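You operate a simulated robot arm through the tools that you are given. There is no shell and no other tool. Be economical: measure what you need, move in short steps, check, and stop when the job is done.

The job below is to be done with a simulated robot arm. You get a single attempt, and the scene is never put back.

TASK
Wash the butter and drain the cloudy water into the white jug.
Fine: open levers fully; fill the churn about half with cold water, shut the cold lever, crank till the water clouds; jug under the spout, white lever shut at the end, nothing spilt. Set down upright: what you pick out.

Only the result counts: the job must be done as asked and must still hold three seconds after the hand-in. Knocking over, shifting, dropping, spilling or breaking anything else fails it.

THE ROBOT
A 7-joint arm with a two-finger parallel gripper on a trunk, on a base that drives. Base frame: it is fixed to the floor where the robot stands at the start and does not move with it; the origin is under the middle of the robot, x ahead of it, y to its left, z up. Units: mm, degrees, N and s.
With the tool pointing down near the work surface it reaches from about 480 to 920 mm from the robot's upright axis, wherever it stands. Its first joint turns from -115.0 to 115.0 degrees. Places, roughly: churn [600, -200, 1100]; cold lever [500, -100, 1000]; crank [600, -300, 1300]; spot under the churn's spout [500, -300, 900]; white lever [500, -200, 1100]. Payload 3.91 kg.
Tool frame: the origin (TCP) lies between the finger pads and is the grasp point; the fingertips stand 30 mm ahead of it; z points along the fingers, y is the line along which they close. The gripper opens to 110 mm. The fingers are 20 mm wide and 10 mm thick; the gripper's body (48 by 112 mm) begins 55 mm behind the TCP.
Orientation is that of the tool frame in the base frame, as a unit quaternion [w, x, y, z]. With the fingers straight down and closing along the base's y, the tool's x points along the base's -x, its y along +y and its z along -z.

THE INTERFACE
- The arm moves only by the tool play_rows. Its argument "plan" is text: rows parted by semicolons, each of 7 numbers parted by spaces: the shift along the tool's x, y, z in units of 50 mm (1.0 is 50 mm), then the turn, a rotation vector about the tool's x, y, z in units of 4 degrees (1.0 is 4 degrees), then the closure in counts, from 0 (fully open) to 255 (shut). In form: tx ty tz rx ry rz jaw; .... A call has 1 to 20 rows; each row shifts and turns the commanded pose from where the row before left it, along the tool's axes as they then stand. A call with a number of a shift or a turn outside -1 to 1 is refused whole. Rows are played at 5 a second. More than 50 mm and 8.6 degrees between two rows, or a gripper value outside its range, and nothing of the call is played. Where a pose cannot be reached the arm comes as near as it can. A force on the tool above 60 N (or 10 N above the force at the start of the call, whichever is more), or a blocked arm, ends the call early, and 0.2 s more pass. The fingers move at their own pace (about 153 mm/s each) and stop on an object; they squeeze with about 43 N. The grip force told is the motor's: it shows also when the fingers shut on nothing. Time passes only in rows, and 0.2 s behind the last, so rows that do not move let the fingers close. The reply holds the time, the measured pose of the TCP, the force on the tool along the base axes, the opening and the grip force, in the units named above and with some noise, with the torque about the TCP (base axes, N m) and any sound that the robot's microphone picked up.
- Cameras (640 x 400 px; columns grow to the right, rows downward): "scene" is now at [201.1, 128.9, 1473.1]; the picture's right is [-0.73, -0.69, 0.00], its down [-0.19, 0.20, -0.96] and it looks along [0.66, -0.70, -0.28] (base axes); focal length 214 px, centre (320, 200). "wrist" rides on the gripper at [72, 17, -103] in the tool frame; the picture's right is [-0.23, 0.97, 0.00], its down [-0.76, -0.18, -0.62] and it looks along [-0.61, -0.14, 0.78] (tool axes); focal length 222 px, centre (320, 200). There is no depth. A picture from a camera that has moved, and an enlarged one, comes with that camera's place and axes in the base frame and with its lens. The place of the scene camera against the robot may be out by one fixed shift of up to 12 mm in any direction.
- capture(camera): a new picture of that camera. No time passes.
- slide_trunk(by): slides the trunk up (or, below 0, down) by that many mm; the arm and the scene camera ride with it, the base frame stays. It gives what a move gives, with no picture.
- steer(legs): drives the robot by 1 to 6 legs, each [ahead, left, turn to the left] in mm, mm and degrees, along the robot's own axes; the way and the turn of a leg run together, so that a leg with both is an arc; at most 1500 mm and 180 degrees a leg. The arm and the cameras ride along, it lands a little off, and it stops where it bumps. It gives what a move gives.
- pan_tilt(pan, tilt): turns the head with the scene camera to pan (to the left, within 80 degrees either way) and tilt (down, from -29 to 69), counted from straight ahead of the robot. It gives what a move gives.
- close_up(camera, box): a new picture of the part [left, top, right, bottom] of that camera's present view, enlarged. No time passes.
- close_job(): hands the job in; it is judged then, once.

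Go step by step. Nothing tells you exact positions but the pictures and the camera data: compare them with the known pose of the tool, close in by small moves and look again before you grip or let go. The budget is 120 turns and 90 pictures, counting those below and the enlarged ones. Unless the task says otherwise, let go and move clear before handing in.

The tools are called as name(argument=value, ...) on one line, values as JSON. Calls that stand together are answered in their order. play_rows: Moves the arm, as the interface text tells. Its arguments: {"type":"object","properties":{"plan":{"type":"string"}},"required":["plan"]} The other tools are called the same way: slide_trunk (by) slides the trunk up or down; steer (legs) drives the base; pan_tilt (pan, tilt) turns the head that bears the scene camera; capture (camera) takes a picture; close_up (camera, box) takes an enlarged picture of a part of a camera's view; close_job () hands the job in.

At the start:

```text
time_s: 0.0
eef_pos: [554.3, -32.9, 1546.0]
ee_rot: [-0.001, 0.0, 1.0, 0.0]
wrist_force: [0.4, 0.8, 0.4]
wrist_torque: [0.0, -0.01, -0.04]
grip_width: 109.9
gripper_force: 0.0
trunk travel left (down, up): [-775.0, 215.0]
robot x, y, heading: [-1.6, -1.6, -0.1]
head pan, tilt: [-46.6, 16.0]
```

scene: 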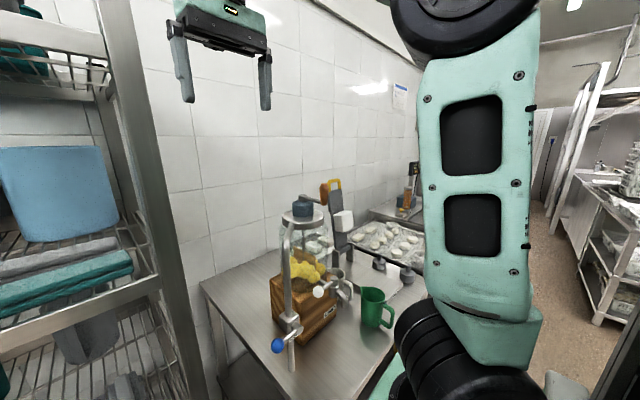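
wrist: 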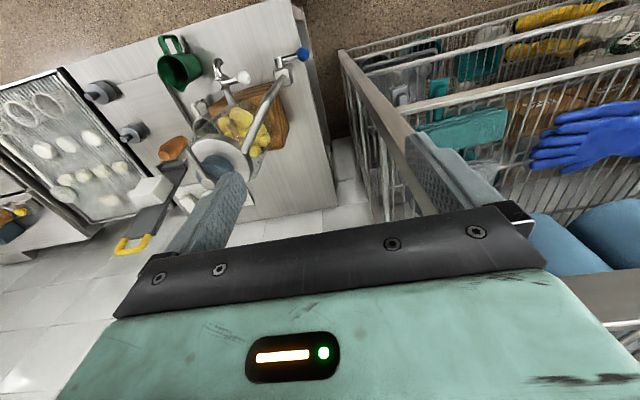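

I see the churn on a wooden block with a blue lever (cold) low on a pipe, a white lever at the spout, a crank on top, and a green jug near the spout. The white jug isn't obvious yet, so I'll enlarge the views.

close_up(camera="scene", box=[200, 160, 440, 400])

close_up(camera="wrist", box=[60, 20, 340, 260])

```text
1.67 times, centred on (320, 280) of scene
camera zoom: at [201.1, 128.9, 1473.1], right [-0.73, -0.69, 0.0], down [-0.19, 0.2, -0.96], along [0.66, -0.7, -0.28], focal length 358 px, centre (320, 67)
```

zoom: 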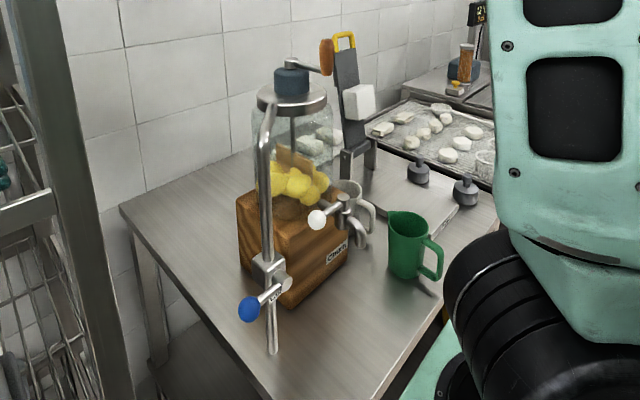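

```text
1.67 times, centred on (200, 140) of wrist
camera zoom: at [482.2, -14.4, 1648.7], right [0.23, 0.97, 0.0], down [0.76, -0.18, 0.62], along [0.61, -0.14, -0.78], focal length 370 px, centre (520, 300)
```

zoom: 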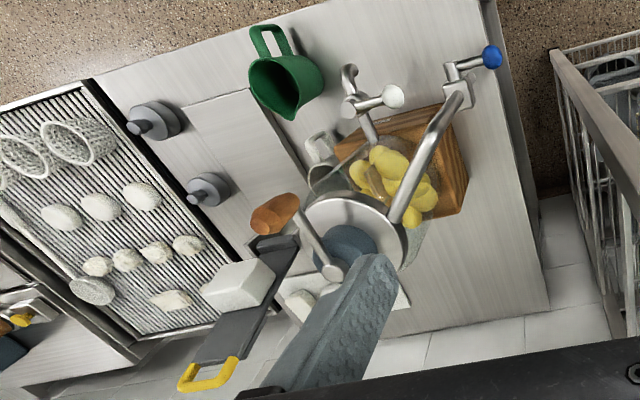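

I place the cold knob near (532,-72,1018), the white knob near (539,-206,1074), the crank handle near (579,-272,1327) and a pale jug near (600,-400). I'll shift the hand right to get a better wrist view of the spout and jugs.

play_rows(plan="0.8 -1 0 0 0 0 0;0.8 -1 0 0 0 0 0;0 -1 0 0 0 0 0;0 -1 0 0 0 0 0;0 -1 0 0 0 0 0;0 -1 0 0 0 0 0;0 0 0 0 0 0 0")

capture(camera="scene")

capture(camera="wrist")

```text
refused: row 1 steps farther than a row can; nothing moved
```

```text
85 pictures are left
camera scene: at [201.1, 128.9, 1473.1], right [-0.73, -0.69, 0.0], down [-0.19, 0.2, -0.96], along [0.66, -0.7, -0.28], focal length 214 px, centre (320, 200)
```

scene: 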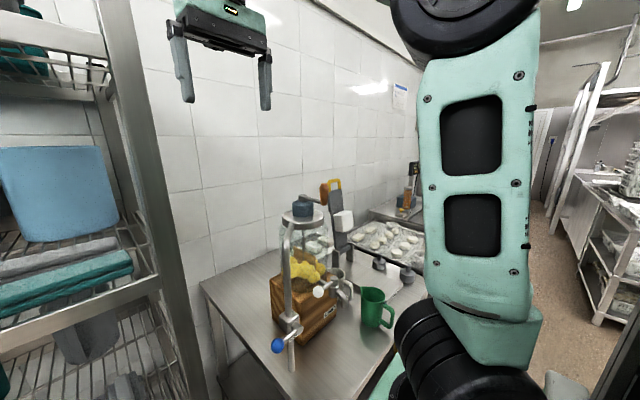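

```text
84 pictures are left
camera wrist: at [482.2, -14.4, 1648.7], right [0.23, 0.97, 0.0], down [0.76, -0.18, 0.62], along [0.61, -0.14, -0.78], focal length 222 px, centre (320, 200)
```

wrist: 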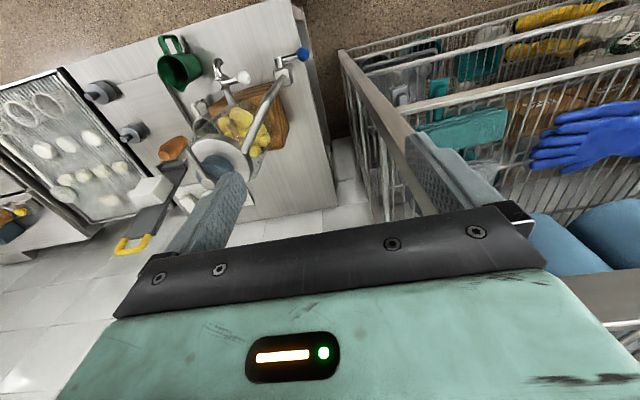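

The diagonal step was too long, so I'll use steps of at most 50 mm.

play_rows(plan="0 -1 0 0 0 0 0;0 -1 0 0 0 0 0;0 -1 0 0 0 0 0;0 -1 0 0 0 0 0;0 -1 0 0 0 0 0;0 -1 0 0 0 0 0;0.9 0 0 0 0 0 0;0.9 0 0 0 0 0 0;0 0 0 0 0 0 0")

capture(camera="wrist")

capture(camera="scene")

```text
time_s: 2.0
eef_pos: [463.9, -331.9, 1545.4]
ee_rot: [0.001, -0.001, 1.0, 0.0]
wrist_force: [-0.1, 0.0, -0.2]
wrist_torque: [0.02, 0.02, 0.0]
grip_width: 110.0
gripper_force: 0.1
out of reach, approached as far as the arm can: row 6
trunk travel left (down, up): [-775.0, 215.0]
robot x, y, heading: [2.7, 0.9, -0.0]
head pan, tilt: [-46.6, 16.0]
```

```text
83 pictures are left
camera wrist: at [392.3, -313.9, 1648.2], right [0.23, 0.97, 0.0], down [0.76, -0.18, 0.62], along [0.61, -0.14, -0.78], focal length 222 px, centre (320, 200)
```

wrist: 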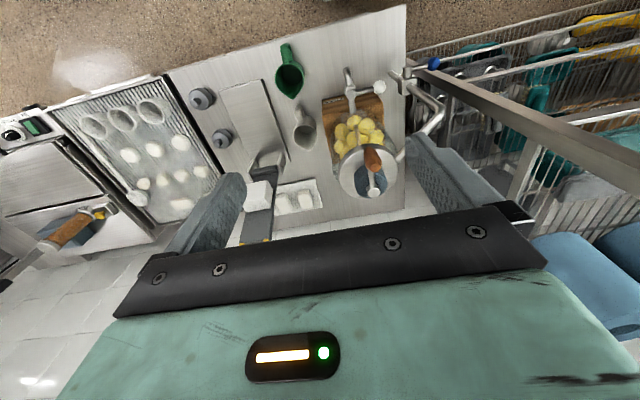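

```text
82 pictures are left
camera scene: at [201.0, 129.0, 1473.1], right [-0.73, -0.69, 0.0], down [-0.19, 0.2, -0.96], along [0.66, -0.7, -0.28], focal length 214 px, centre (320, 200)
```

scene: 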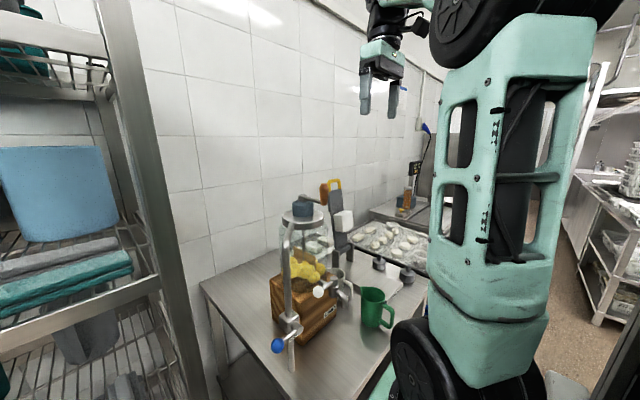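

close_up(camera="wrist", box=[230, 30, 450, 220])

close_up(camera="scene", box=[260, 240, 420, 370])

```text
2.11 times, centred on (340, 125) of wrist
camera zoom: at [392.3, -313.9, 1648.2], right [0.23, 0.97, 0.0], down [0.76, -0.18, 0.62], along [0.61, -0.14, -0.78], focal length 468 px, centre (278, 358)
```

zoom: 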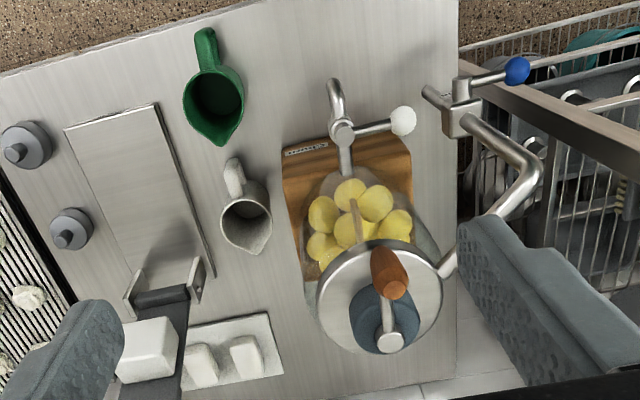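

```text
3.08 times, centred on (340, 305) of scene
camera zoom: at [201.0, 129.0, 1473.1], right [-0.73, -0.69, 0.0], down [-0.19, 0.2, -0.96], along [0.66, -0.7, -0.28], focal length 660 px, centre (258, -123)
```

zoom: 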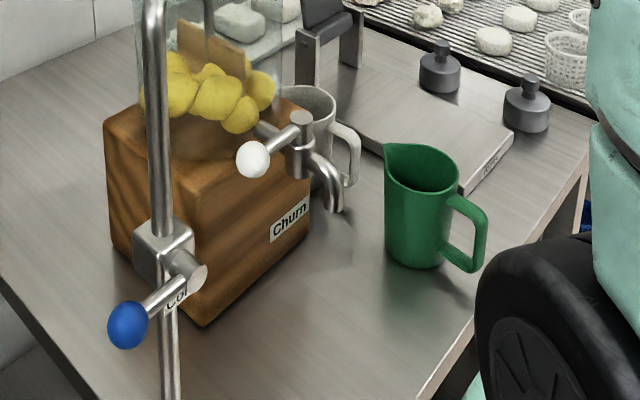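

The white jug stands right of the churn with its handle toward me. The white lever turns about a vertical post, and the cold lever sits on a stub facing me. I'll back the base up a little, lower the trunk and look again.

steer(legs=[[-80, 0, 0]])

slide_trunk(by=-350)

pan_tilt(pan=-35, tilt=8)

capture(camera="scene")

capture(camera="wrist")

```text
time_s: 3.1
eef_pos: [383.8, -333.1, 1544.3]
ee_rot: [0.0, 0.0, 1.0, 0.001]
wrist_force: [-0.6, -0.2, -0.5]
wrist_torque: [0.0, -0.01, -0.04]
grip_width: 110.1
gripper_force: 0.1
trunk travel left (down, up): [-775.0, 215.0]
robot x, y, heading: [-83.1, 1.0, 0.1]
head pan, tilt: [-46.6, 16.0]
```

```text
time_s: 6.5
eef_pos: [383.1, -332.2, 1194.8]
ee_rot: [0.0, 0.0, 1.0, 0.0]
wrist_force: [-0.1, -0.5, 0.4]
wrist_torque: [0.01, 0.01, 0.01]
grip_width: 110.2
gripper_force: 0.0
trunk travel left (down, up): [-425.0, 565.0]
robot x, y, heading: [-79.1, 1.3, 0.2]
head pan, tilt: [-46.6, 16.0]
```

```text
time_s: 7.2
eef_pos: [383.7, -331.4, 1193.9]
ee_rot: [0.0, -0.001, 1.0, 0.0]
wrist_force: [-0.3, 0.9, 0.6]
wrist_torque: [0.02, -0.02, 0.0]
grip_width: 109.7
gripper_force: 0.0
trunk travel left (down, up): [-425.0, 565.0]
robot x, y, heading: [-80.3, 0.8, 0.2]
head pan, tilt: [-35.0, 8.0]
```

```text
79 pictures are left
camera scene: at [131.5, 143.5, 1136.0], right [-0.57, -0.82, 0.0], down [-0.11, 0.08, -0.99], along [0.81, -0.57, -0.14], focal length 214 px, centre (320, 200)
```

scene: 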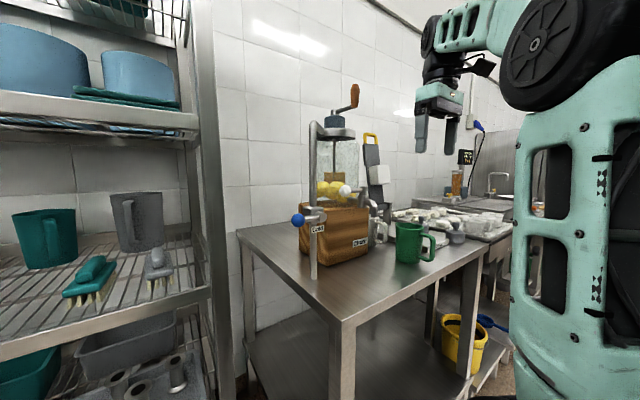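

```text
78 pictures are left
camera wrist: at [311.4, -314.2, 1298.0], right [0.23, 0.97, 0.0], down [0.76, -0.18, 0.62], along [0.61, -0.14, -0.78], focal length 222 px, centre (320, 200)
```

wrist: 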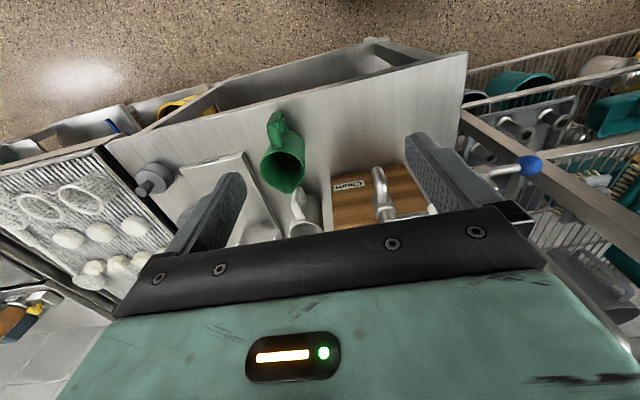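

close_up(camera="scene", box=[280, 70, 460, 280])

close_up(camera="scene", box=[285, 170, 405, 270])

```text
1.90 times, centred on (370, 175) of scene
camera zoom: at [131.5, 143.5, 1136.0], right [-0.57, -0.82, 0.0], down [-0.11, 0.08, -0.99], along [0.81, -0.57, -0.14], focal length 408 px, centre (225, 248)
```

zoom: 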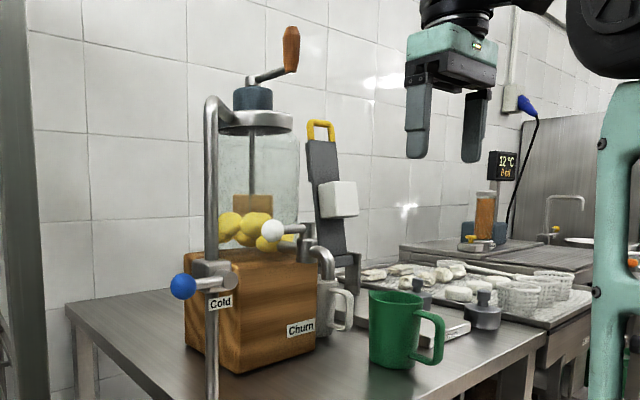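

```text
4.00 times, centred on (345, 220) of scene
camera zoom: at [131.5, 143.5, 1136.0], right [-0.57, -0.82, 0.0], down [-0.11, 0.08, -0.99], along [0.81, -0.57, -0.14], focal length 858 px, centre (220, 120)
```

zoom: 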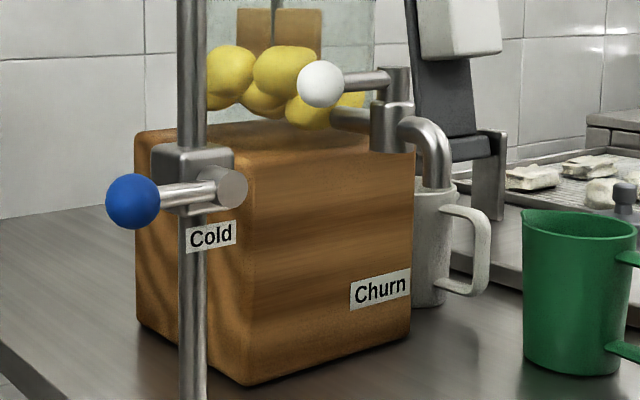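

The white jug (white with a handle, rim near z 970) stands right of the block; the green jug is in front of it. I'll take the white jug's handle from above, so I move over it with the jaws half open and look.

play_rows(plan="0 -0.86 0 0 0 0 110;0 -0.86 0 0 0 0 110;-0.93 0 0 0 0 0 110;-0.93 0 0 0 0 0 110;-0.93 0 0 0 0 0 110;-0.93 0 0 0 0 0 110;0 0 0.94 0 0 0 110;0 0 0.94 0 0 0 110;0 0 0 0 0 0 110")

capture(camera="wrist")

close_up(camera="scene", box=[340, 130, 480, 280])

```text
time_s: 9.2
eef_pos: [466.4, -404.8, 1084.0]
ee_rot: [0.001, 0.0, 1.0, 0.0]
wrist_force: [-0.8, 0.1, 0.2]
wrist_torque: [-0.03, -0.02, 0.02]
grip_width: 62.6
gripper_force: 0.1
out of reach, approached as far as the arm can: row 3, 4, 5, 6
trunk travel left (down, up): [-425.0, 565.0]
robot x, y, heading: [-80.3, -0.0, 0.1]
head pan, tilt: [-35.0, 8.0]
```

```text
75 pictures are left
camera wrist: at [392.7, -387.2, 1186.9], right [0.23, 0.97, 0.0], down [0.76, -0.18, 0.62], along [0.61, -0.14, -0.78], focal length 222 px, centre (320, 200)
```

wrist: 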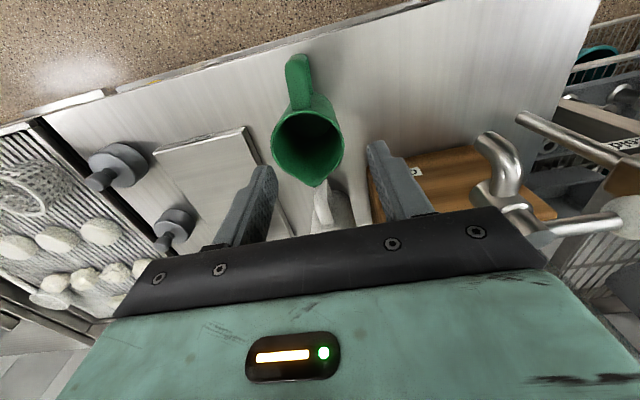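

```text
2.67 times, centred on (410, 205) of scene
camera zoom: at [131.6, 143.5, 1136.1], right [-0.57, -0.82, 0.0], down [-0.11, 0.08, -0.99], along [0.81, -0.57, -0.14], focal length 572 px, centre (80, 187)
```

zoom: 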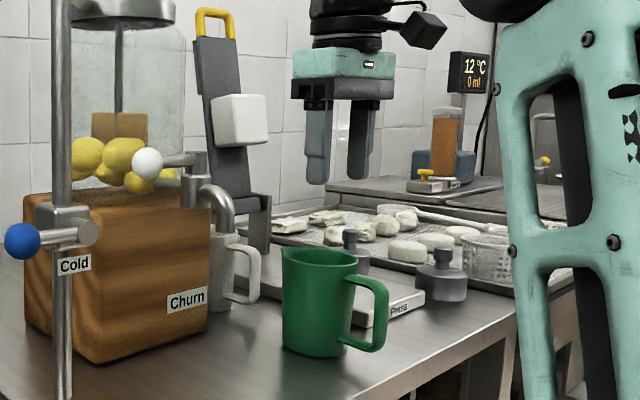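

The arm reached only x=466 at that height. It should reach farther lower down, so I try moving ahead again from here.

play_rows(plan="-0.7 0 0 0 0 0 110;-0.7 0 0 0 0 0 110;-0.68 0 0 0 0 0 110;0 -0.2 0 0 0 0 110")

capture(camera="wrist")

```text
time_s: 10.2
eef_pos: [568.1, -414.7, 1083.9]
ee_rot: [-0.001, 0.0, 1.0, 0.0]
wrist_force: [0.4, 0.6, 0.4]
wrist_torque: [0.0, -0.03, 0.0]
grip_width: 62.6
gripper_force: 0.1
trunk travel left (down, up): [-425.0, 565.0]
robot x, y, heading: [-80.0, -2.3, -0.0]
head pan, tilt: [-35.0, 8.0]
```

```text
73 pictures are left
camera wrist: at [495.5, -396.8, 1188.2], right [0.23, 0.97, 0.0], down [0.76, -0.18, 0.62], along [0.61, -0.14, -0.78], focal length 222 px, centre (320, 200)
```

wrist: 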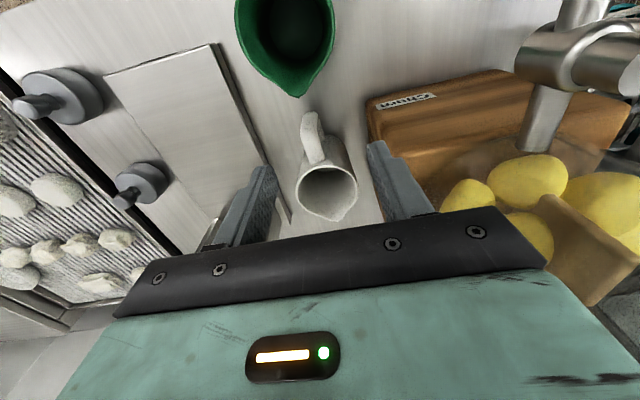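

close_up(camera="wrist", box=[260, 90, 380, 230])

```text
2.86 times, centred on (320, 160) of wrist
camera zoom: at [495.5, -396.8, 1188.2], right [0.23, 0.97, 0.0], down [0.76, -0.18, 0.62], along [0.61, -0.14, -0.78], focal length 635 px, centre (320, 314)
```

zoom: 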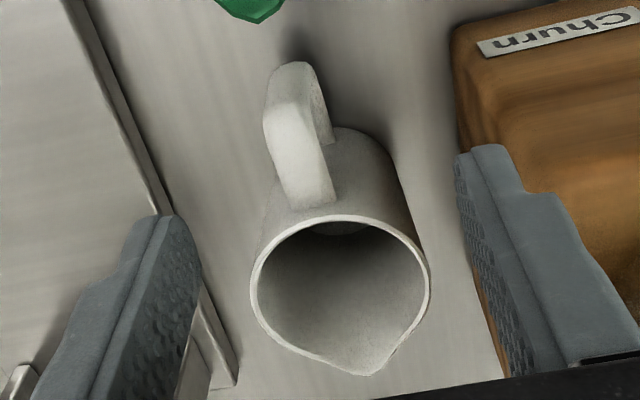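

The jug handle's bar sits near (582,-426), a little ahead and right of the tool. I'll align, go down partway and check.

play_rows(plan="-0.32 -0.22 0 0 0 0 110;0 0 0.8 0 0 0 110;0 0 0.8 0 0 0 110;0 0 0 0 0 0 110")

close_up(camera="wrist", box=[200, 60, 440, 230])

close_up(camera="scene", box=[340, 130, 480, 280])

```text
time_s: 11.2
eef_pos: [584.6, -426.0, 1006.6]
ee_rot: [0.0, 0.0, 1.0, 0.001]
wrist_force: [0.0, -0.3, 0.3]
wrist_torque: [0.0, 0.0, 0.02]
grip_width: 62.3
gripper_force: 0.1
trunk travel left (down, up): [-425.0, 565.0]
robot x, y, heading: [-81.9, 0.0, 0.2]
head pan, tilt: [-35.0, 8.0]
```

```text
2.35 times, centred on (320, 145) of wrist
camera zoom: at [511.5, -406.9, 1109.1], right [0.23, 0.97, 0.0], down [0.76, -0.18, 0.62], along [0.61, -0.14, -0.78], focal length 523 px, centre (320, 329)
```

zoom: 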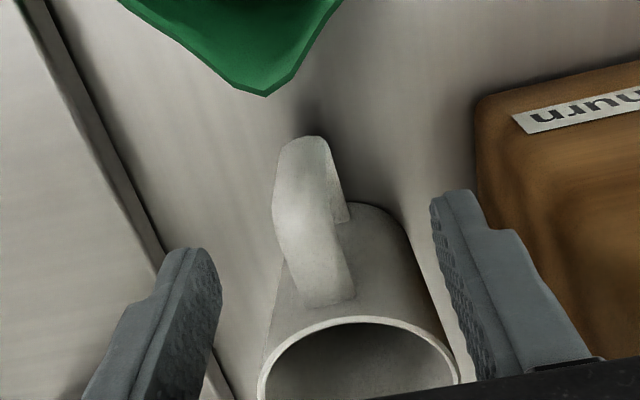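

```text
2.67 times, centred on (410, 205) of scene
camera zoom: at [131.6, 143.5, 1136.1], right [-0.57, -0.82, 0.0], down [-0.11, 0.08, -0.99], along [0.81, -0.57, -0.14], focal length 572 px, centre (80, 187)
```

zoom: 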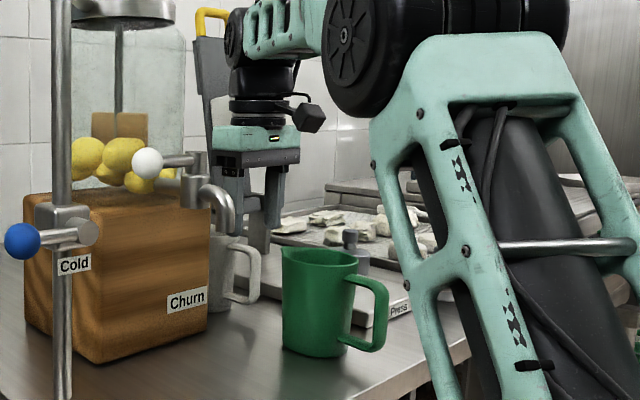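

The handle bar lies between the fingers, so I'll descend to z≈940 and look before closing.

play_rows(plan="0 -0.07 0.66 0 0 0 110;0 0 0.66 0 0 0 110;0 0 0 0 0 0 110")

capture(camera="wrist")

```text
time_s: 12.0
eef_pos: [584.2, -429.3, 939.7]
ee_rot: [0.0, 0.0, 1.0, 0.0]
wrist_force: [0.6, 0.0, -0.6]
wrist_torque: [0.0, -0.02, 0.03]
grip_width: 62.4
gripper_force: 0.0
trunk travel left (down, up): [-425.0, 565.0]
robot x, y, heading: [-78.7, -2.8, 0.0]
head pan, tilt: [-35.0, 8.0]
```

```text
69 pictures are left
camera wrist: at [511.3, -409.6, 1043.0], right [0.23, 0.97, 0.0], down [0.76, -0.18, 0.62], along [0.61, -0.14, -0.78], focal length 222 px, centre (320, 200)
```

wrist: 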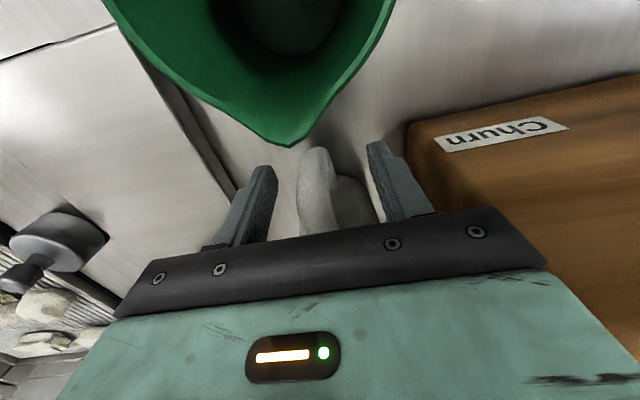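

The fingers straddle the handle, so I close on it.

play_rows(plan="0 0 0 0 0 0 160;0 0 0 0 0 0 200;0 0 0 0 0 0 255;0 0 0 0 0 0 255;0 0 0 0 0 0 255")

capture(camera="wrist")

```text
time_s: 13.2
eef_pos: [583.5, -428.9, 940.2]
ee_rot: [0.001, 0.0, 1.0, -0.001]
wrist_force: [-1.2, 0.7, 0.0]
wrist_torque: [0.03, 0.02, -0.01]
grip_width: 19.6
gripper_force: 43.3
trunk travel left (down, up): [-425.0, 565.0]
robot x, y, heading: [-85.3, -2.6, -0.1]
head pan, tilt: [-35.0, 8.0]
```

```text
68 pictures are left
camera wrist: at [511.4, -409.6, 1043.1], right [0.23, 0.97, 0.0], down [0.76, -0.18, 0.62], along [0.61, -0.14, -0.78], focal length 222 px, centre (320, 200)
```

wrist: 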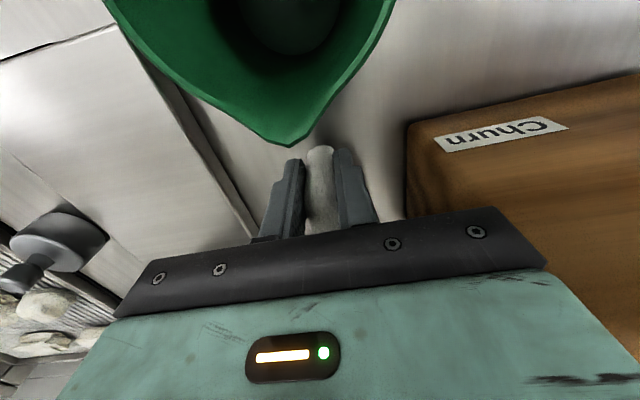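

The handle is gripped (19.6 mm). I'll lift the jug straight up, clear of the green jug.

play_rows(plan="0 0 -0.2 0 0 0 255;0 0 -0.6 0 0 0 255;0 0 -0.8 0 0 0 255;0 0 -0.8 0 0 0 255;0 0 -0.6 0 0 0 255;0 0 0 0 0 0 255")

capture(camera="scene")

capture(camera="wrist")

```text
time_s: 14.6
eef_pos: [583.2, -427.5, 1086.9]
ee_rot: [0.0, 0.0, 1.0, 0.0]
wrist_force: [-0.8, -0.3, -0.4]
wrist_torque: [0.01, 0.06, -0.01]
grip_width: 19.4
gripper_force: 42.9
trunk travel left (down, up): [-425.0, 565.0]
robot x, y, heading: [-80.4, 2.6, 0.0]
head pan, tilt: [-35.0, 8.0]
```

```text
67 pictures are left
camera scene: at [131.6, 143.5, 1136.1], right [-0.57, -0.82, 0.0], down [-0.11, 0.08, -0.99], along [0.81, -0.57, -0.14], focal length 214 px, centre (320, 200)
```

scene: 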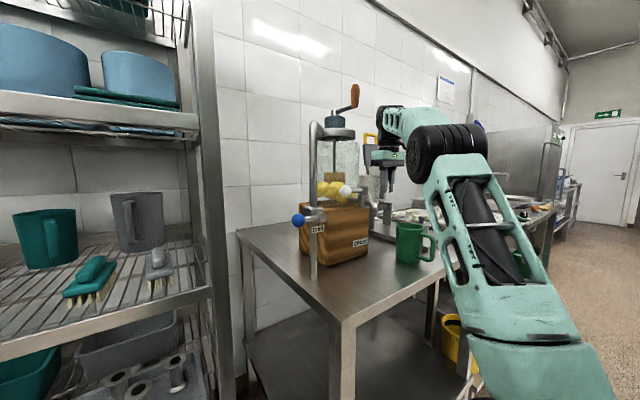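

```text
66 pictures are left
camera wrist: at [510.8, -409.7, 1190.8], right [0.23, 0.97, 0.0], down [0.76, -0.18, 0.62], along [0.61, -0.14, -0.78], focal length 222 px, centre (320, 200)
```

wrist: 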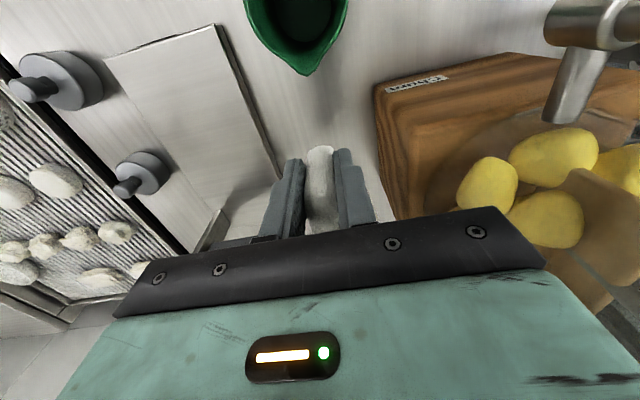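

The jug is off the table and held upright. Now I'll drive back with it over the green jug and check.

steer(legs=[[-150, 0, 0]])

capture(camera="scene")

```text
time_s: 16.0
eef_pos: [436.0, -426.4, 1087.0]
ee_rot: [0.0, -0.001, 1.0, 0.0]
wrist_force: [0.5, 0.7, -0.6]
wrist_torque: [0.0, 0.05, 0.0]
grip_width: 19.4
gripper_force: 43.4
trunk travel left (down, up): [-425.0, 565.0]
robot x, y, heading: [-228.7, -3.7, 0.3]
head pan, tilt: [-35.0, 8.0]
```

```text
65 pictures are left
camera scene: at [-17.3, 144.0, 1136.1], right [-0.57, -0.82, 0.0], down [-0.11, 0.08, -0.99], along [0.81, -0.57, -0.14], focal length 214 px, centre (320, 200)
```

scene: 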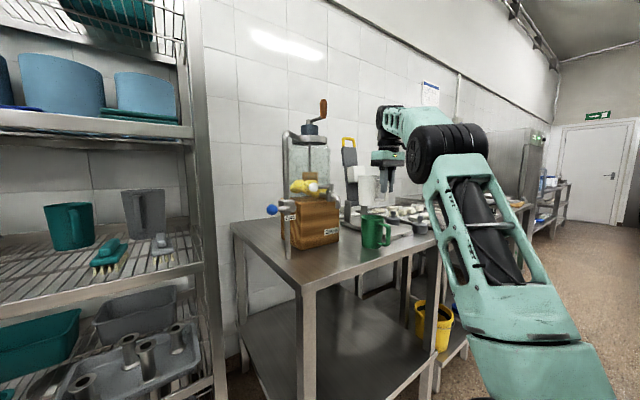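

The jug is above and in front, hanging upright. Next I move it toward me and left, in front of the spout.

play_rows(plan="0.9 0 0 0 0 0 255;0.9 0 0 0 0 0 255;0 0.8 0 0 0 0 255;0 0.8 0 0 0 0 255;0 0.8 0 0 0 0 255;0 0.7 0 0 0 0 255;0 0 0 0 0 0 255")

capture(camera="scene")

capture(camera="wrist")

```text
time_s: 17.6
eef_pos: [346.1, -272.1, 1087.1]
ee_rot: [0.001, -0.001, 1.0, 0.0]
wrist_force: [1.0, -0.6, -0.9]
wrist_torque: [-0.01, 0.04, -0.02]
grip_width: 19.3
gripper_force: 43.0
trunk travel left (down, up): [-425.0, 565.0]
robot x, y, heading: [-231.5, -1.8, 0.2]
head pan, tilt: [-35.0, 8.0]
```

```text
64 pictures are left
camera scene: at [-17.3, 144.0, 1136.1], right [-0.57, -0.82, 0.0], down [-0.11, 0.08, -0.99], along [0.81, -0.57, -0.14], focal length 214 px, centre (320, 200)
```

scene: 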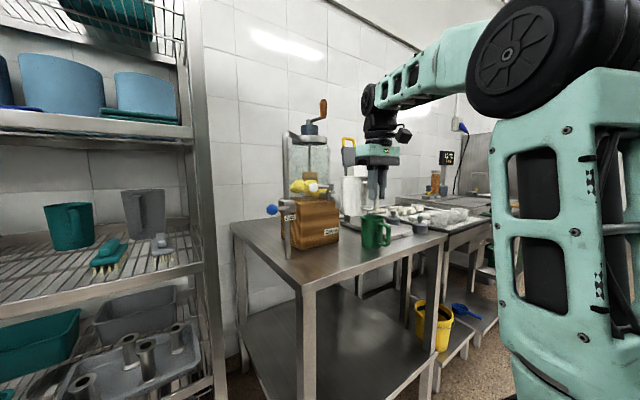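

```text
63 pictures are left
camera wrist: at [274.4, -253.9, 1190.9], right [0.22, 0.97, 0.0], down [0.76, -0.18, 0.62], along [0.61, -0.14, -0.78], focal length 222 px, centre (320, 200)
```

wrist: 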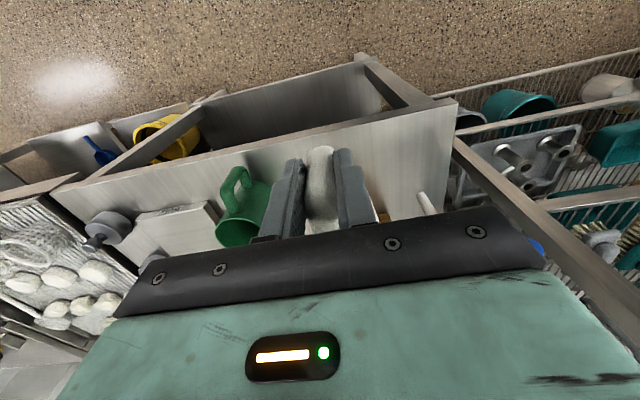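

The jug hangs in front of the spout line. I'll lower it to just above table height, then ease it forward.

play_rows(plan="0 0 0.8 0 0 0 255;0 0 0.8 0 0 0 255;0 0 0.8 0 0 0 255;0 0 0.22 0 0 0 255;-0.5 0 0 0 0 0 255;-0.5 0 0 0 0 0 255;0 0 0 0 0 0 255")

close_up(camera="scene", box=[255, 90, 425, 260])

capture(camera="wrist")

```text
time_s: 19.2
eef_pos: [396.3, -271.0, 956.2]
ee_rot: [0.0, -0.001, 1.0, 0.0]
wrist_force: [0.0, 0.2, -0.6]
wrist_torque: [0.0, 0.03, -0.02]
grip_width: 19.4
gripper_force: 43.2
trunk travel left (down, up): [-425.0, 565.0]
robot x, y, heading: [-226.4, 0.4, 0.0]
head pan, tilt: [-35.0, 8.0]
```

```text
2.35 times, centred on (340, 175) of scene
camera zoom: at [-17.3, 144.1, 1136.1], right [-0.57, -0.82, 0.0], down [-0.11, 0.08, -0.99], along [0.81, -0.57, -0.14], focal length 505 px, centre (273, 259)
```

zoom: 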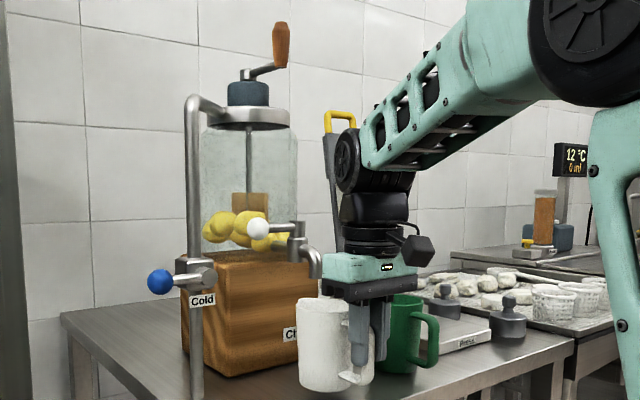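

```text
61 pictures are left
camera wrist: at [323.5, -252.2, 1059.1], right [0.22, 0.97, 0.0], down [0.76, -0.18, 0.62], along [0.61, -0.14, -0.78], focal length 222 px, centre (320, 200)
```

wrist: 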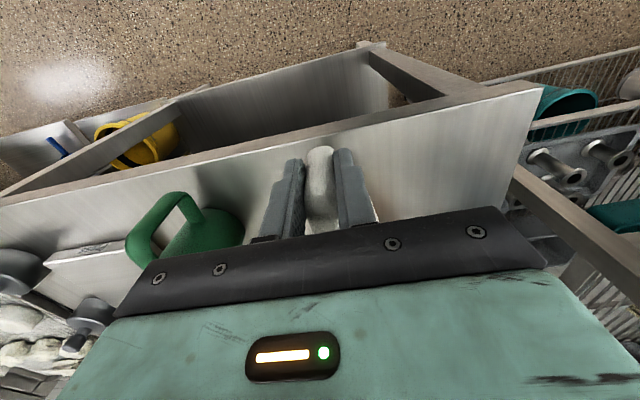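

close_up(camera="scene", box=[330, 170, 420, 260])

```text
4.44 times, centred on (375, 215) of scene
camera zoom: at [-17.3, 144.1, 1136.1], right [-0.57, -0.82, 0.0], down [-0.11, 0.08, -0.99], along [0.81, -0.57, -0.14], focal length 953 px, centre (76, 133)
```

zoom: 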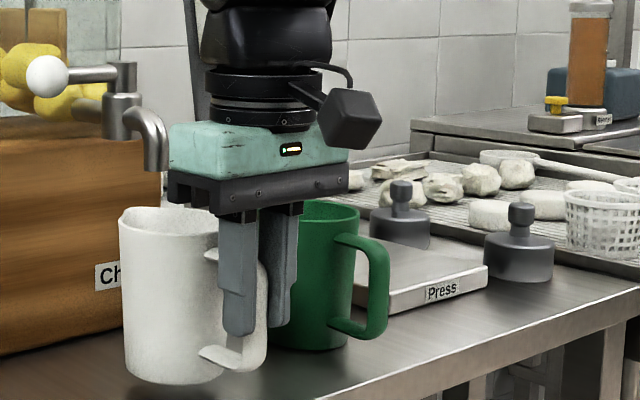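

Comparing jug and spout in the picture, the jug centre is about 20 mm short of the spout tip. I'll move it forward and look again.

play_rows(plan="-0.44 -0.1 0 0 0 0 255;0 0 0 0 0 0 255")

close_up(camera="scene", box=[320, 160, 420, 260])

```text
time_s: 19.8
eef_pos: [416.2, -276.3, 956.6]
ee_rot: [0.0, -0.001, 1.0, 0.001]
wrist_force: [0.0, 0.9, -0.6]
wrist_torque: [-0.01, 0.04, 0.0]
grip_width: 19.6
gripper_force: 43.0
trunk travel left (down, up): [-425.0, 565.0]
robot x, y, heading: [-224.1, 0.1, 0.2]
head pan, tilt: [-35.0, 8.0]
```

```text
4.00 times, centred on (370, 210) of scene
camera zoom: at [-17.3, 144.1, 1136.1], right [-0.57, -0.82, 0.0], down [-0.11, 0.08, -0.99], along [0.81, -0.57, -0.14], focal length 858 px, centre (120, 160)
```

zoom: 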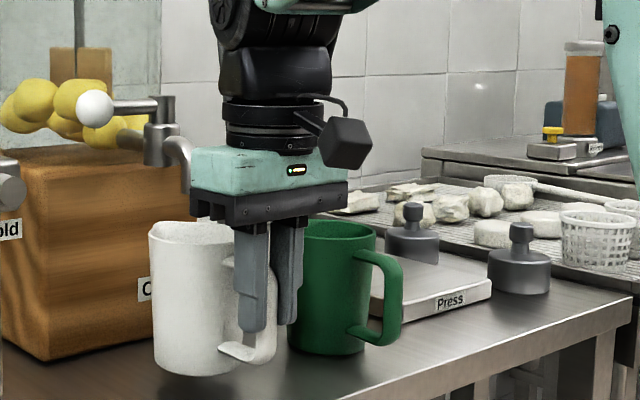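

The jug is nearly centred; I'll move it about 8 mm more forward and set it down gently.

play_rows(plan="-0.16 0.08 0 0 0 0 255;0 0 0.2 0 0 0 255;0 0 0.1 0 0 0 255;0 0 0.04 0 0 0 255;0 0 0 0 0 0 255")

close_up(camera="scene", box=[320, 160, 420, 260])

```text
time_s: 21.0
eef_pos: [426.0, -270.9, 940.4]
ee_rot: [0.001, -0.003, 1.0, 0.0]
wrist_force: [1.0, 1.3, 1.1]
wrist_torque: [0.04, -0.17, 0.04]
grip_width: 19.2
gripper_force: 42.5
trunk travel left (down, up): [-425.0, 565.0]
robot x, y, heading: [-229.5, 0.7, 0.5]
head pan, tilt: [-35.0, 8.0]
```

```text
4.00 times, centred on (370, 210) of scene
camera zoom: at [-17.4, 144.1, 1136.1], right [-0.57, -0.82, 0.0], down [-0.11, 0.08, -0.99], along [0.81, -0.57, -0.14], focal length 858 px, centre (120, 160)
```

zoom: 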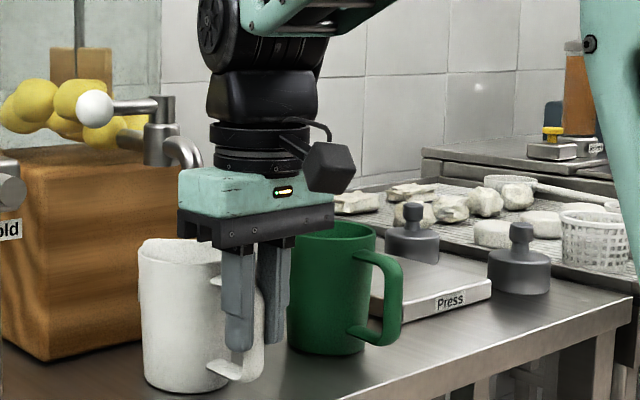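

The jug touches the table. I let go, back off along −x, then rise.

play_rows(plan="0 0 0 0 0 0 180;0 0 0 0 0 0 130;0 0 0 0 0 0 130;0.5 0 0 0 0 0 130;0.8 0 0 0 0 0 130;0.8 0 0 0 0 0 130;0 0 -1 0 0 0 130;0 0 -1 0 0 0 130;0 0 -1 0 0 0 130;0 0 0 0 0 0 130")

capture(camera="wrist")

close_up(camera="scene", box=[320, 160, 420, 260])

```text
time_s: 23.2
eef_pos: [322.7, -271.8, 1093.3]
ee_rot: [0.0, -0.004, 1.0, 0.0]
wrist_force: [0.6, 0.2, -0.4]
wrist_torque: [-0.01, 0.05, 0.03]
grip_width: 54.1
gripper_force: 0.0
trunk travel left (down, up): [-425.0, 565.0]
robot x, y, heading: [-226.7, -0.4, 0.0]
head pan, tilt: [-35.0, 8.0]
```

```text
57 pictures are left
camera wrist: at [251.3, -253.1, 1195.7], right [0.22, 0.97, 0.0], down [0.76, -0.18, 0.62], along [0.61, -0.14, -0.78], focal length 222 px, centre (320, 200)
```

wrist: 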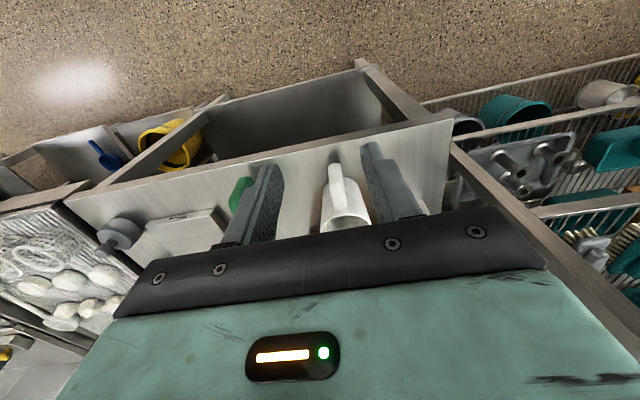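

```text
4.00 times, centred on (370, 210) of scene
camera zoom: at [-17.3, 144.1, 1136.1], right [-0.57, -0.82, 0.0], down [-0.11, 0.08, -0.99], along [0.81, -0.57, -0.14], focal length 858 px, centre (120, 160)
```

zoom: 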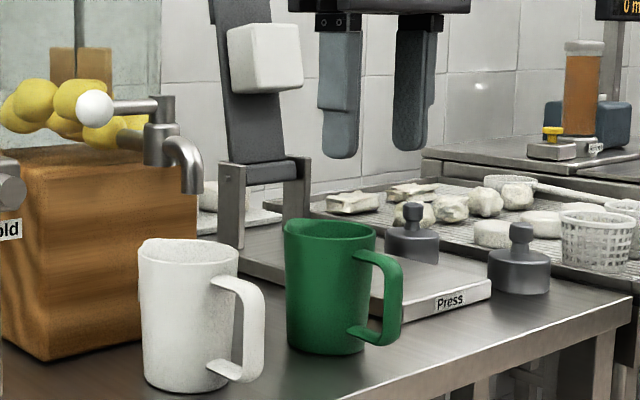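

The jug is upright and in line with the spout. Next is the cold lever, which I'll approach with the tool horizontal, so I move left and start tilting.

play_rows(plan="0 1 0 0 0 0 130;0 1 0 0 0 0 130;0 1 0 0 0 0 130;0 1 0 0 0 0 130;-0.9 0 0 0 0 0 130;-0.9 0.2 0 0 0 0 130;0 0 0 0 -1 0 130;0 0 0 0 -1 0 130;0 0 0 0 -1 0 130;0 0 0 0 -1 0 130;0 0 0 0 -1 0 130;0 0 0 0 -1 0 130;0 0 0 0 -1 0 130;0 0 0 0 -1 0 130;0 0 0 0 -1 0 130;0 0 0 0 -1 0 130;0 0 0 0 0 0 130")

capture(camera="wrist")

capture(camera="scene")

```text
time_s: 26.8
eef_pos: [410.7, -61.2, 1090.1]
ee_rot: [0.342, -0.002, 0.94, 0.001]
wrist_force: [0.4, -0.1, -0.2]
wrist_torque: [-0.02, 0.0, -0.02]
grip_width: 53.9
gripper_force: 0.1
trunk travel left (down, up): [-425.0, 565.0]
robot x, y, heading: [-232.3, 3.1, 0.1]
head pan, tilt: [-35.0, 8.0]
```

```text
55 pictures are left
camera wrist: at [289.1, -43.9, 1121.5], right [0.17, 0.97, 0.15], down [0.18, -0.18, 0.97], along [0.97, -0.14, -0.21], focal length 222 px, centre (320, 200)
```

wrist: 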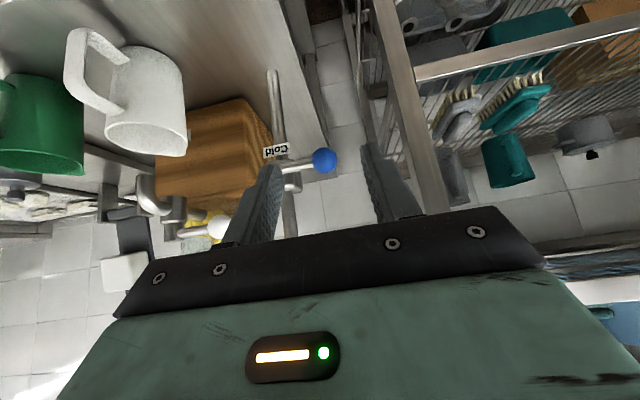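

```text
54 pictures are left
camera scene: at [-17.3, 144.1, 1136.1], right [-0.57, -0.82, 0.0], down [-0.11, 0.08, -0.99], along [0.81, -0.57, -0.14], focal length 214 px, centre (320, 200)
```

scene: 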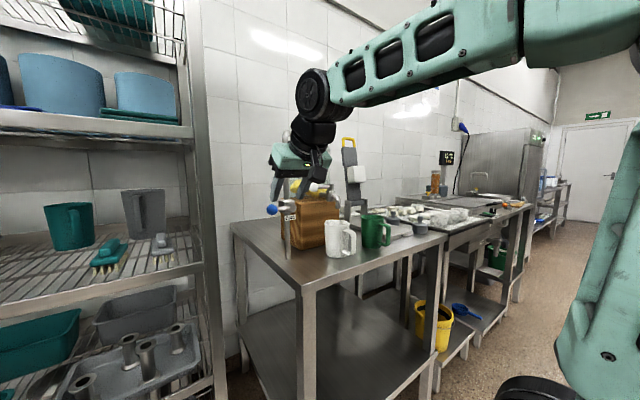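

The knob works out at about (533,-66,1021) in this view. I'll finish tilting to horizontal and lower to knob height.

play_rows(plan="0 0 0 0 -1 0 130;0 0 0 0 -1 0 130;0 0 0 0 -1 0 130;0 0 0 0 -1 0 130;0 0 0 0 -1 0 130;0 0 0 0 -1 0 130;0 0 0 0 -1 0 130;0 0 0 0 -1 0 130;0 0 0 0 -1 0 130;0 0 0 0 -1 0 130;0 0 0 0 -1 0 130;0 0 0 0 -1 0 130;0 0 0 0 -0.5 0 130;0.7 0 0 0 0 0 130;0.68 0 0 0 0 0 130;0 0 0 0 0 0 130")

play_rows(plan="0 0 0 0 0 1 130;0 0 0 0 0 1 130;0 0 0 0 0 1 130;0 0 0 0 0 1 130;0 0 0 0 0 1 130;0 0 0 0 0 1 130;0 0 0 0 0 1 130;0 0 0 0 0 1 130;0 0 0 0 0 1 130;0 0 0 0 0 1 130;0 0 0 0 0 1 130;0 0 0 0 0 1 130;0 0 0 0 0 1 130;0 0 0 0 0 1 130;0 0 0 0 0 1 130;0 0 0 0 0 1 130;0 0 0 0 0 1 130;0 0 0 0 0 1 130;0 0 0 0 0 1 130;0 0 0 0 0 1 130")

play_rows(plan="0 0 0 0 0 1 130;0 0 0 0 0 1 130;0 0 0 0 0 0.5 130;0 0 0 0 0 0 130")

capture(camera="wrist")

capture(camera="scene")

```text
time_s: 30.2
eef_pos: [416.2, -74.3, 1011.0]
ee_rot: [0.632, 0.012, 0.775, -0.022]
wrist_force: [-0.8, 0.5, -1.2]
wrist_torque: [0.0, -0.01, 0.01]
grip_width: 53.8
gripper_force: 0.1
out of reach, approached as far as the arm can: row 4, 5, 6, 7, 8, 9, 10, 12
trunk travel left (down, up): [-425.0, 565.0]
robot x, y, heading: [-231.1, 4.3, 0.4]
head pan, tilt: [-35.0, 8.0]
```

```text
time_s: 34.4
eef_pos: [459.9, -10.5, 1119.1]
ee_rot: [0.505, 0.489, 0.614, 0.359]
wrist_force: [0.1, 0.5, 0.3]
wrist_torque: [-0.02, -0.01, 0.02]
grip_width: 53.8
gripper_force: 0.0
out of reach, approached as far as the arm can: row 10, 11, 12, 13, 14, 15, 16, 17, 18, 19, 20
trunk travel left (down, up): [-425.0, 565.0]
robot x, y, heading: [-230.6, -1.9, 0.1]
head pan, tilt: [-35.0, 8.0]
```

```text
time_s: 35.4
eef_pos: [460.3, -8.1, 1120.2]
ee_rot: [0.505, 0.488, 0.614, 0.36]
wrist_force: [-0.6, -0.5, 0.1]
wrist_torque: [0.0, -0.01, -0.01]
grip_width: 54.0
gripper_force: 0.0
out of reach, approached as far as the arm can: row 1, 2
trunk travel left (down, up): [-425.0, 565.0]
robot x, y, heading: [-229.1, -1.9, 0.1]
head pan, tilt: [-35.0, 8.0]
```

```text
53 pictures are left
camera wrist: at [362.6, 71.9, 1139.2], right [0.23, 0.04, 0.97], down [-0.64, -0.75, 0.18], along [0.74, -0.66, -0.15], focal length 222 px, centre (320, 200)
```

wrist: 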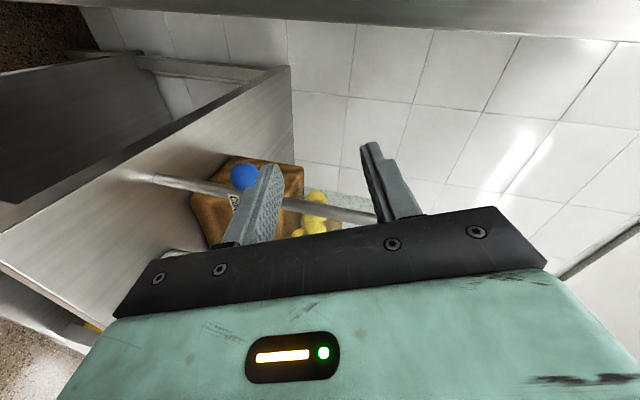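

```text
52 pictures are left
camera scene: at [-17.3, 144.1, 1136.1], right [-0.57, -0.82, 0.0], down [-0.11, 0.08, -0.99], along [0.81, -0.57, -0.14], focal length 214 px, centre (320, 200)
```

scene: 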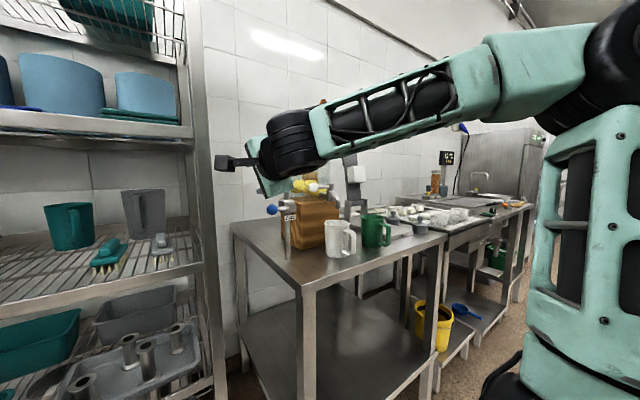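

The hand is near horizontal with the fingers almost vertical, though the position drifted at a reach limit. I'll move to in front of the knob and see whether it is reachable.

play_rows(plan="-0.19 -0.72 0.17 0 0 0 130;-0.19 -0.72 0.17 0 0 0 130;-0.19 -0.72 0.17 0 0 0 130;0 0 0 0 0 0 130")

capture(camera="wrist")

```text
time_s: 36.4
eef_pos: [452.2, -32.8, 1103.4]
ee_rot: [0.493, 0.496, 0.622, 0.351]
wrist_force: [0.6, 0.0, 0.2]
wrist_torque: [-0.02, 0.01, 0.03]
grip_width: 53.6
gripper_force: 0.1
out of reach, approached as far as the arm can: row 1, 2, 3
trunk travel left (down, up): [-425.0, 565.0]
robot x, y, heading: [-226.9, -5.1, 0.2]
head pan, tilt: [-35.0, 8.0]
```

```text
51 pictures are left
camera wrist: at [355.8, 47.9, 1126.0], right [0.27, 0.03, 0.96], down [-0.63, -0.75, 0.2], along [0.73, -0.66, -0.18], focal length 222 px, centre (320, 200)
```

wrist: 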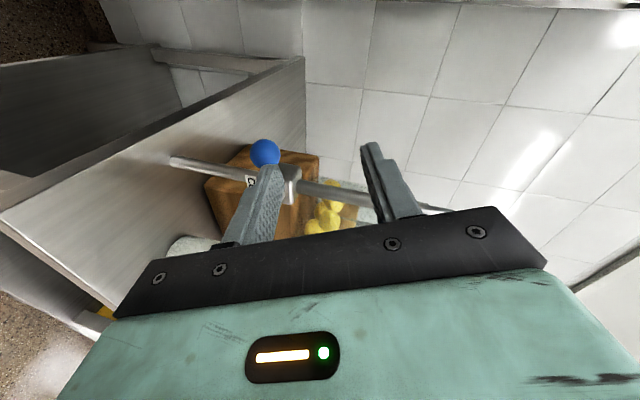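

The arm can't go lower in this posture, so I lower the trunk instead.

slide_trunk(by=-84)

play_rows(plan="-0.6 -0.15 0 0 0 0 130;0 0 0 0 0 0 130")

capture(camera="wrist")

capture(camera="scene")

```text
time_s: 37.6
eef_pos: [451.8, -33.6, 1017.9]
ee_rot: [0.493, 0.497, 0.622, 0.352]
wrist_force: [0.6, -0.7, -0.1]
wrist_torque: [0.0, -0.02, 0.0]
grip_width: 54.2
gripper_force: 0.0
trunk travel left (down, up): [-341.0, 649.0]
robot x, y, heading: [-233.7, -1.0, 0.3]
head pan, tilt: [-35.0, 8.0]
```

```text
time_s: 38.2
eef_pos: [449.8, -62.6, 1020.0]
ee_rot: [0.493, 0.496, 0.622, 0.352]
wrist_force: [0.2, 0.3, -0.4]
wrist_torque: [-0.02, -0.02, -0.02]
grip_width: 54.2
gripper_force: 0.1
trunk travel left (down, up): [-341.0, 649.0]
robot x, y, heading: [-231.6, 0.3, 0.1]
head pan, tilt: [-35.0, 8.0]
```

```text
50 pictures are left
camera wrist: at [353.2, 18.1, 1043.5], right [0.27, 0.03, 0.96], down [-0.63, -0.75, 0.2], along [0.73, -0.66, -0.18], focal length 222 px, centre (320, 200)
```

wrist: 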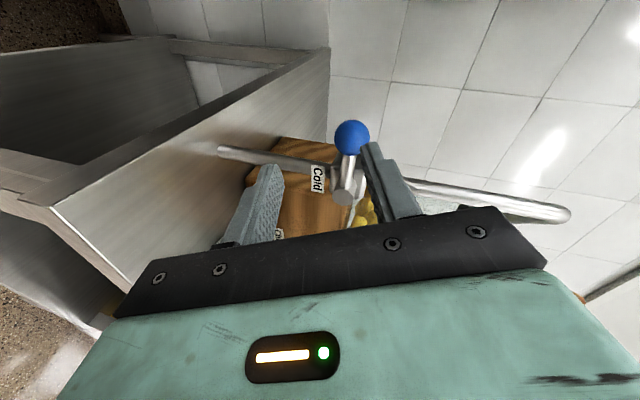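

```text
49 pictures are left
camera scene: at [-17.4, 144.1, 1052.1], right [-0.57, -0.82, 0.0], down [-0.11, 0.08, -0.99], along [0.81, -0.57, -0.14], focal length 214 px, centre (320, 200)
```

scene: 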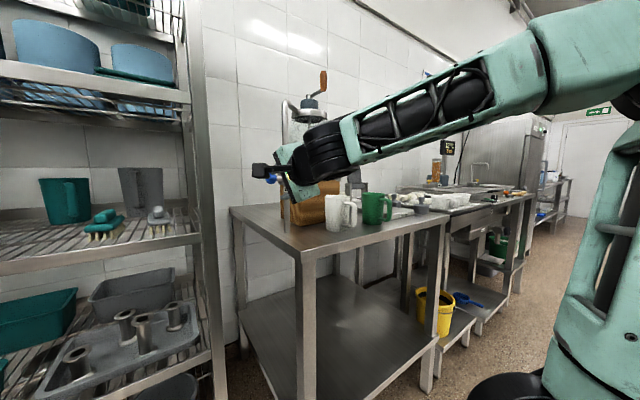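

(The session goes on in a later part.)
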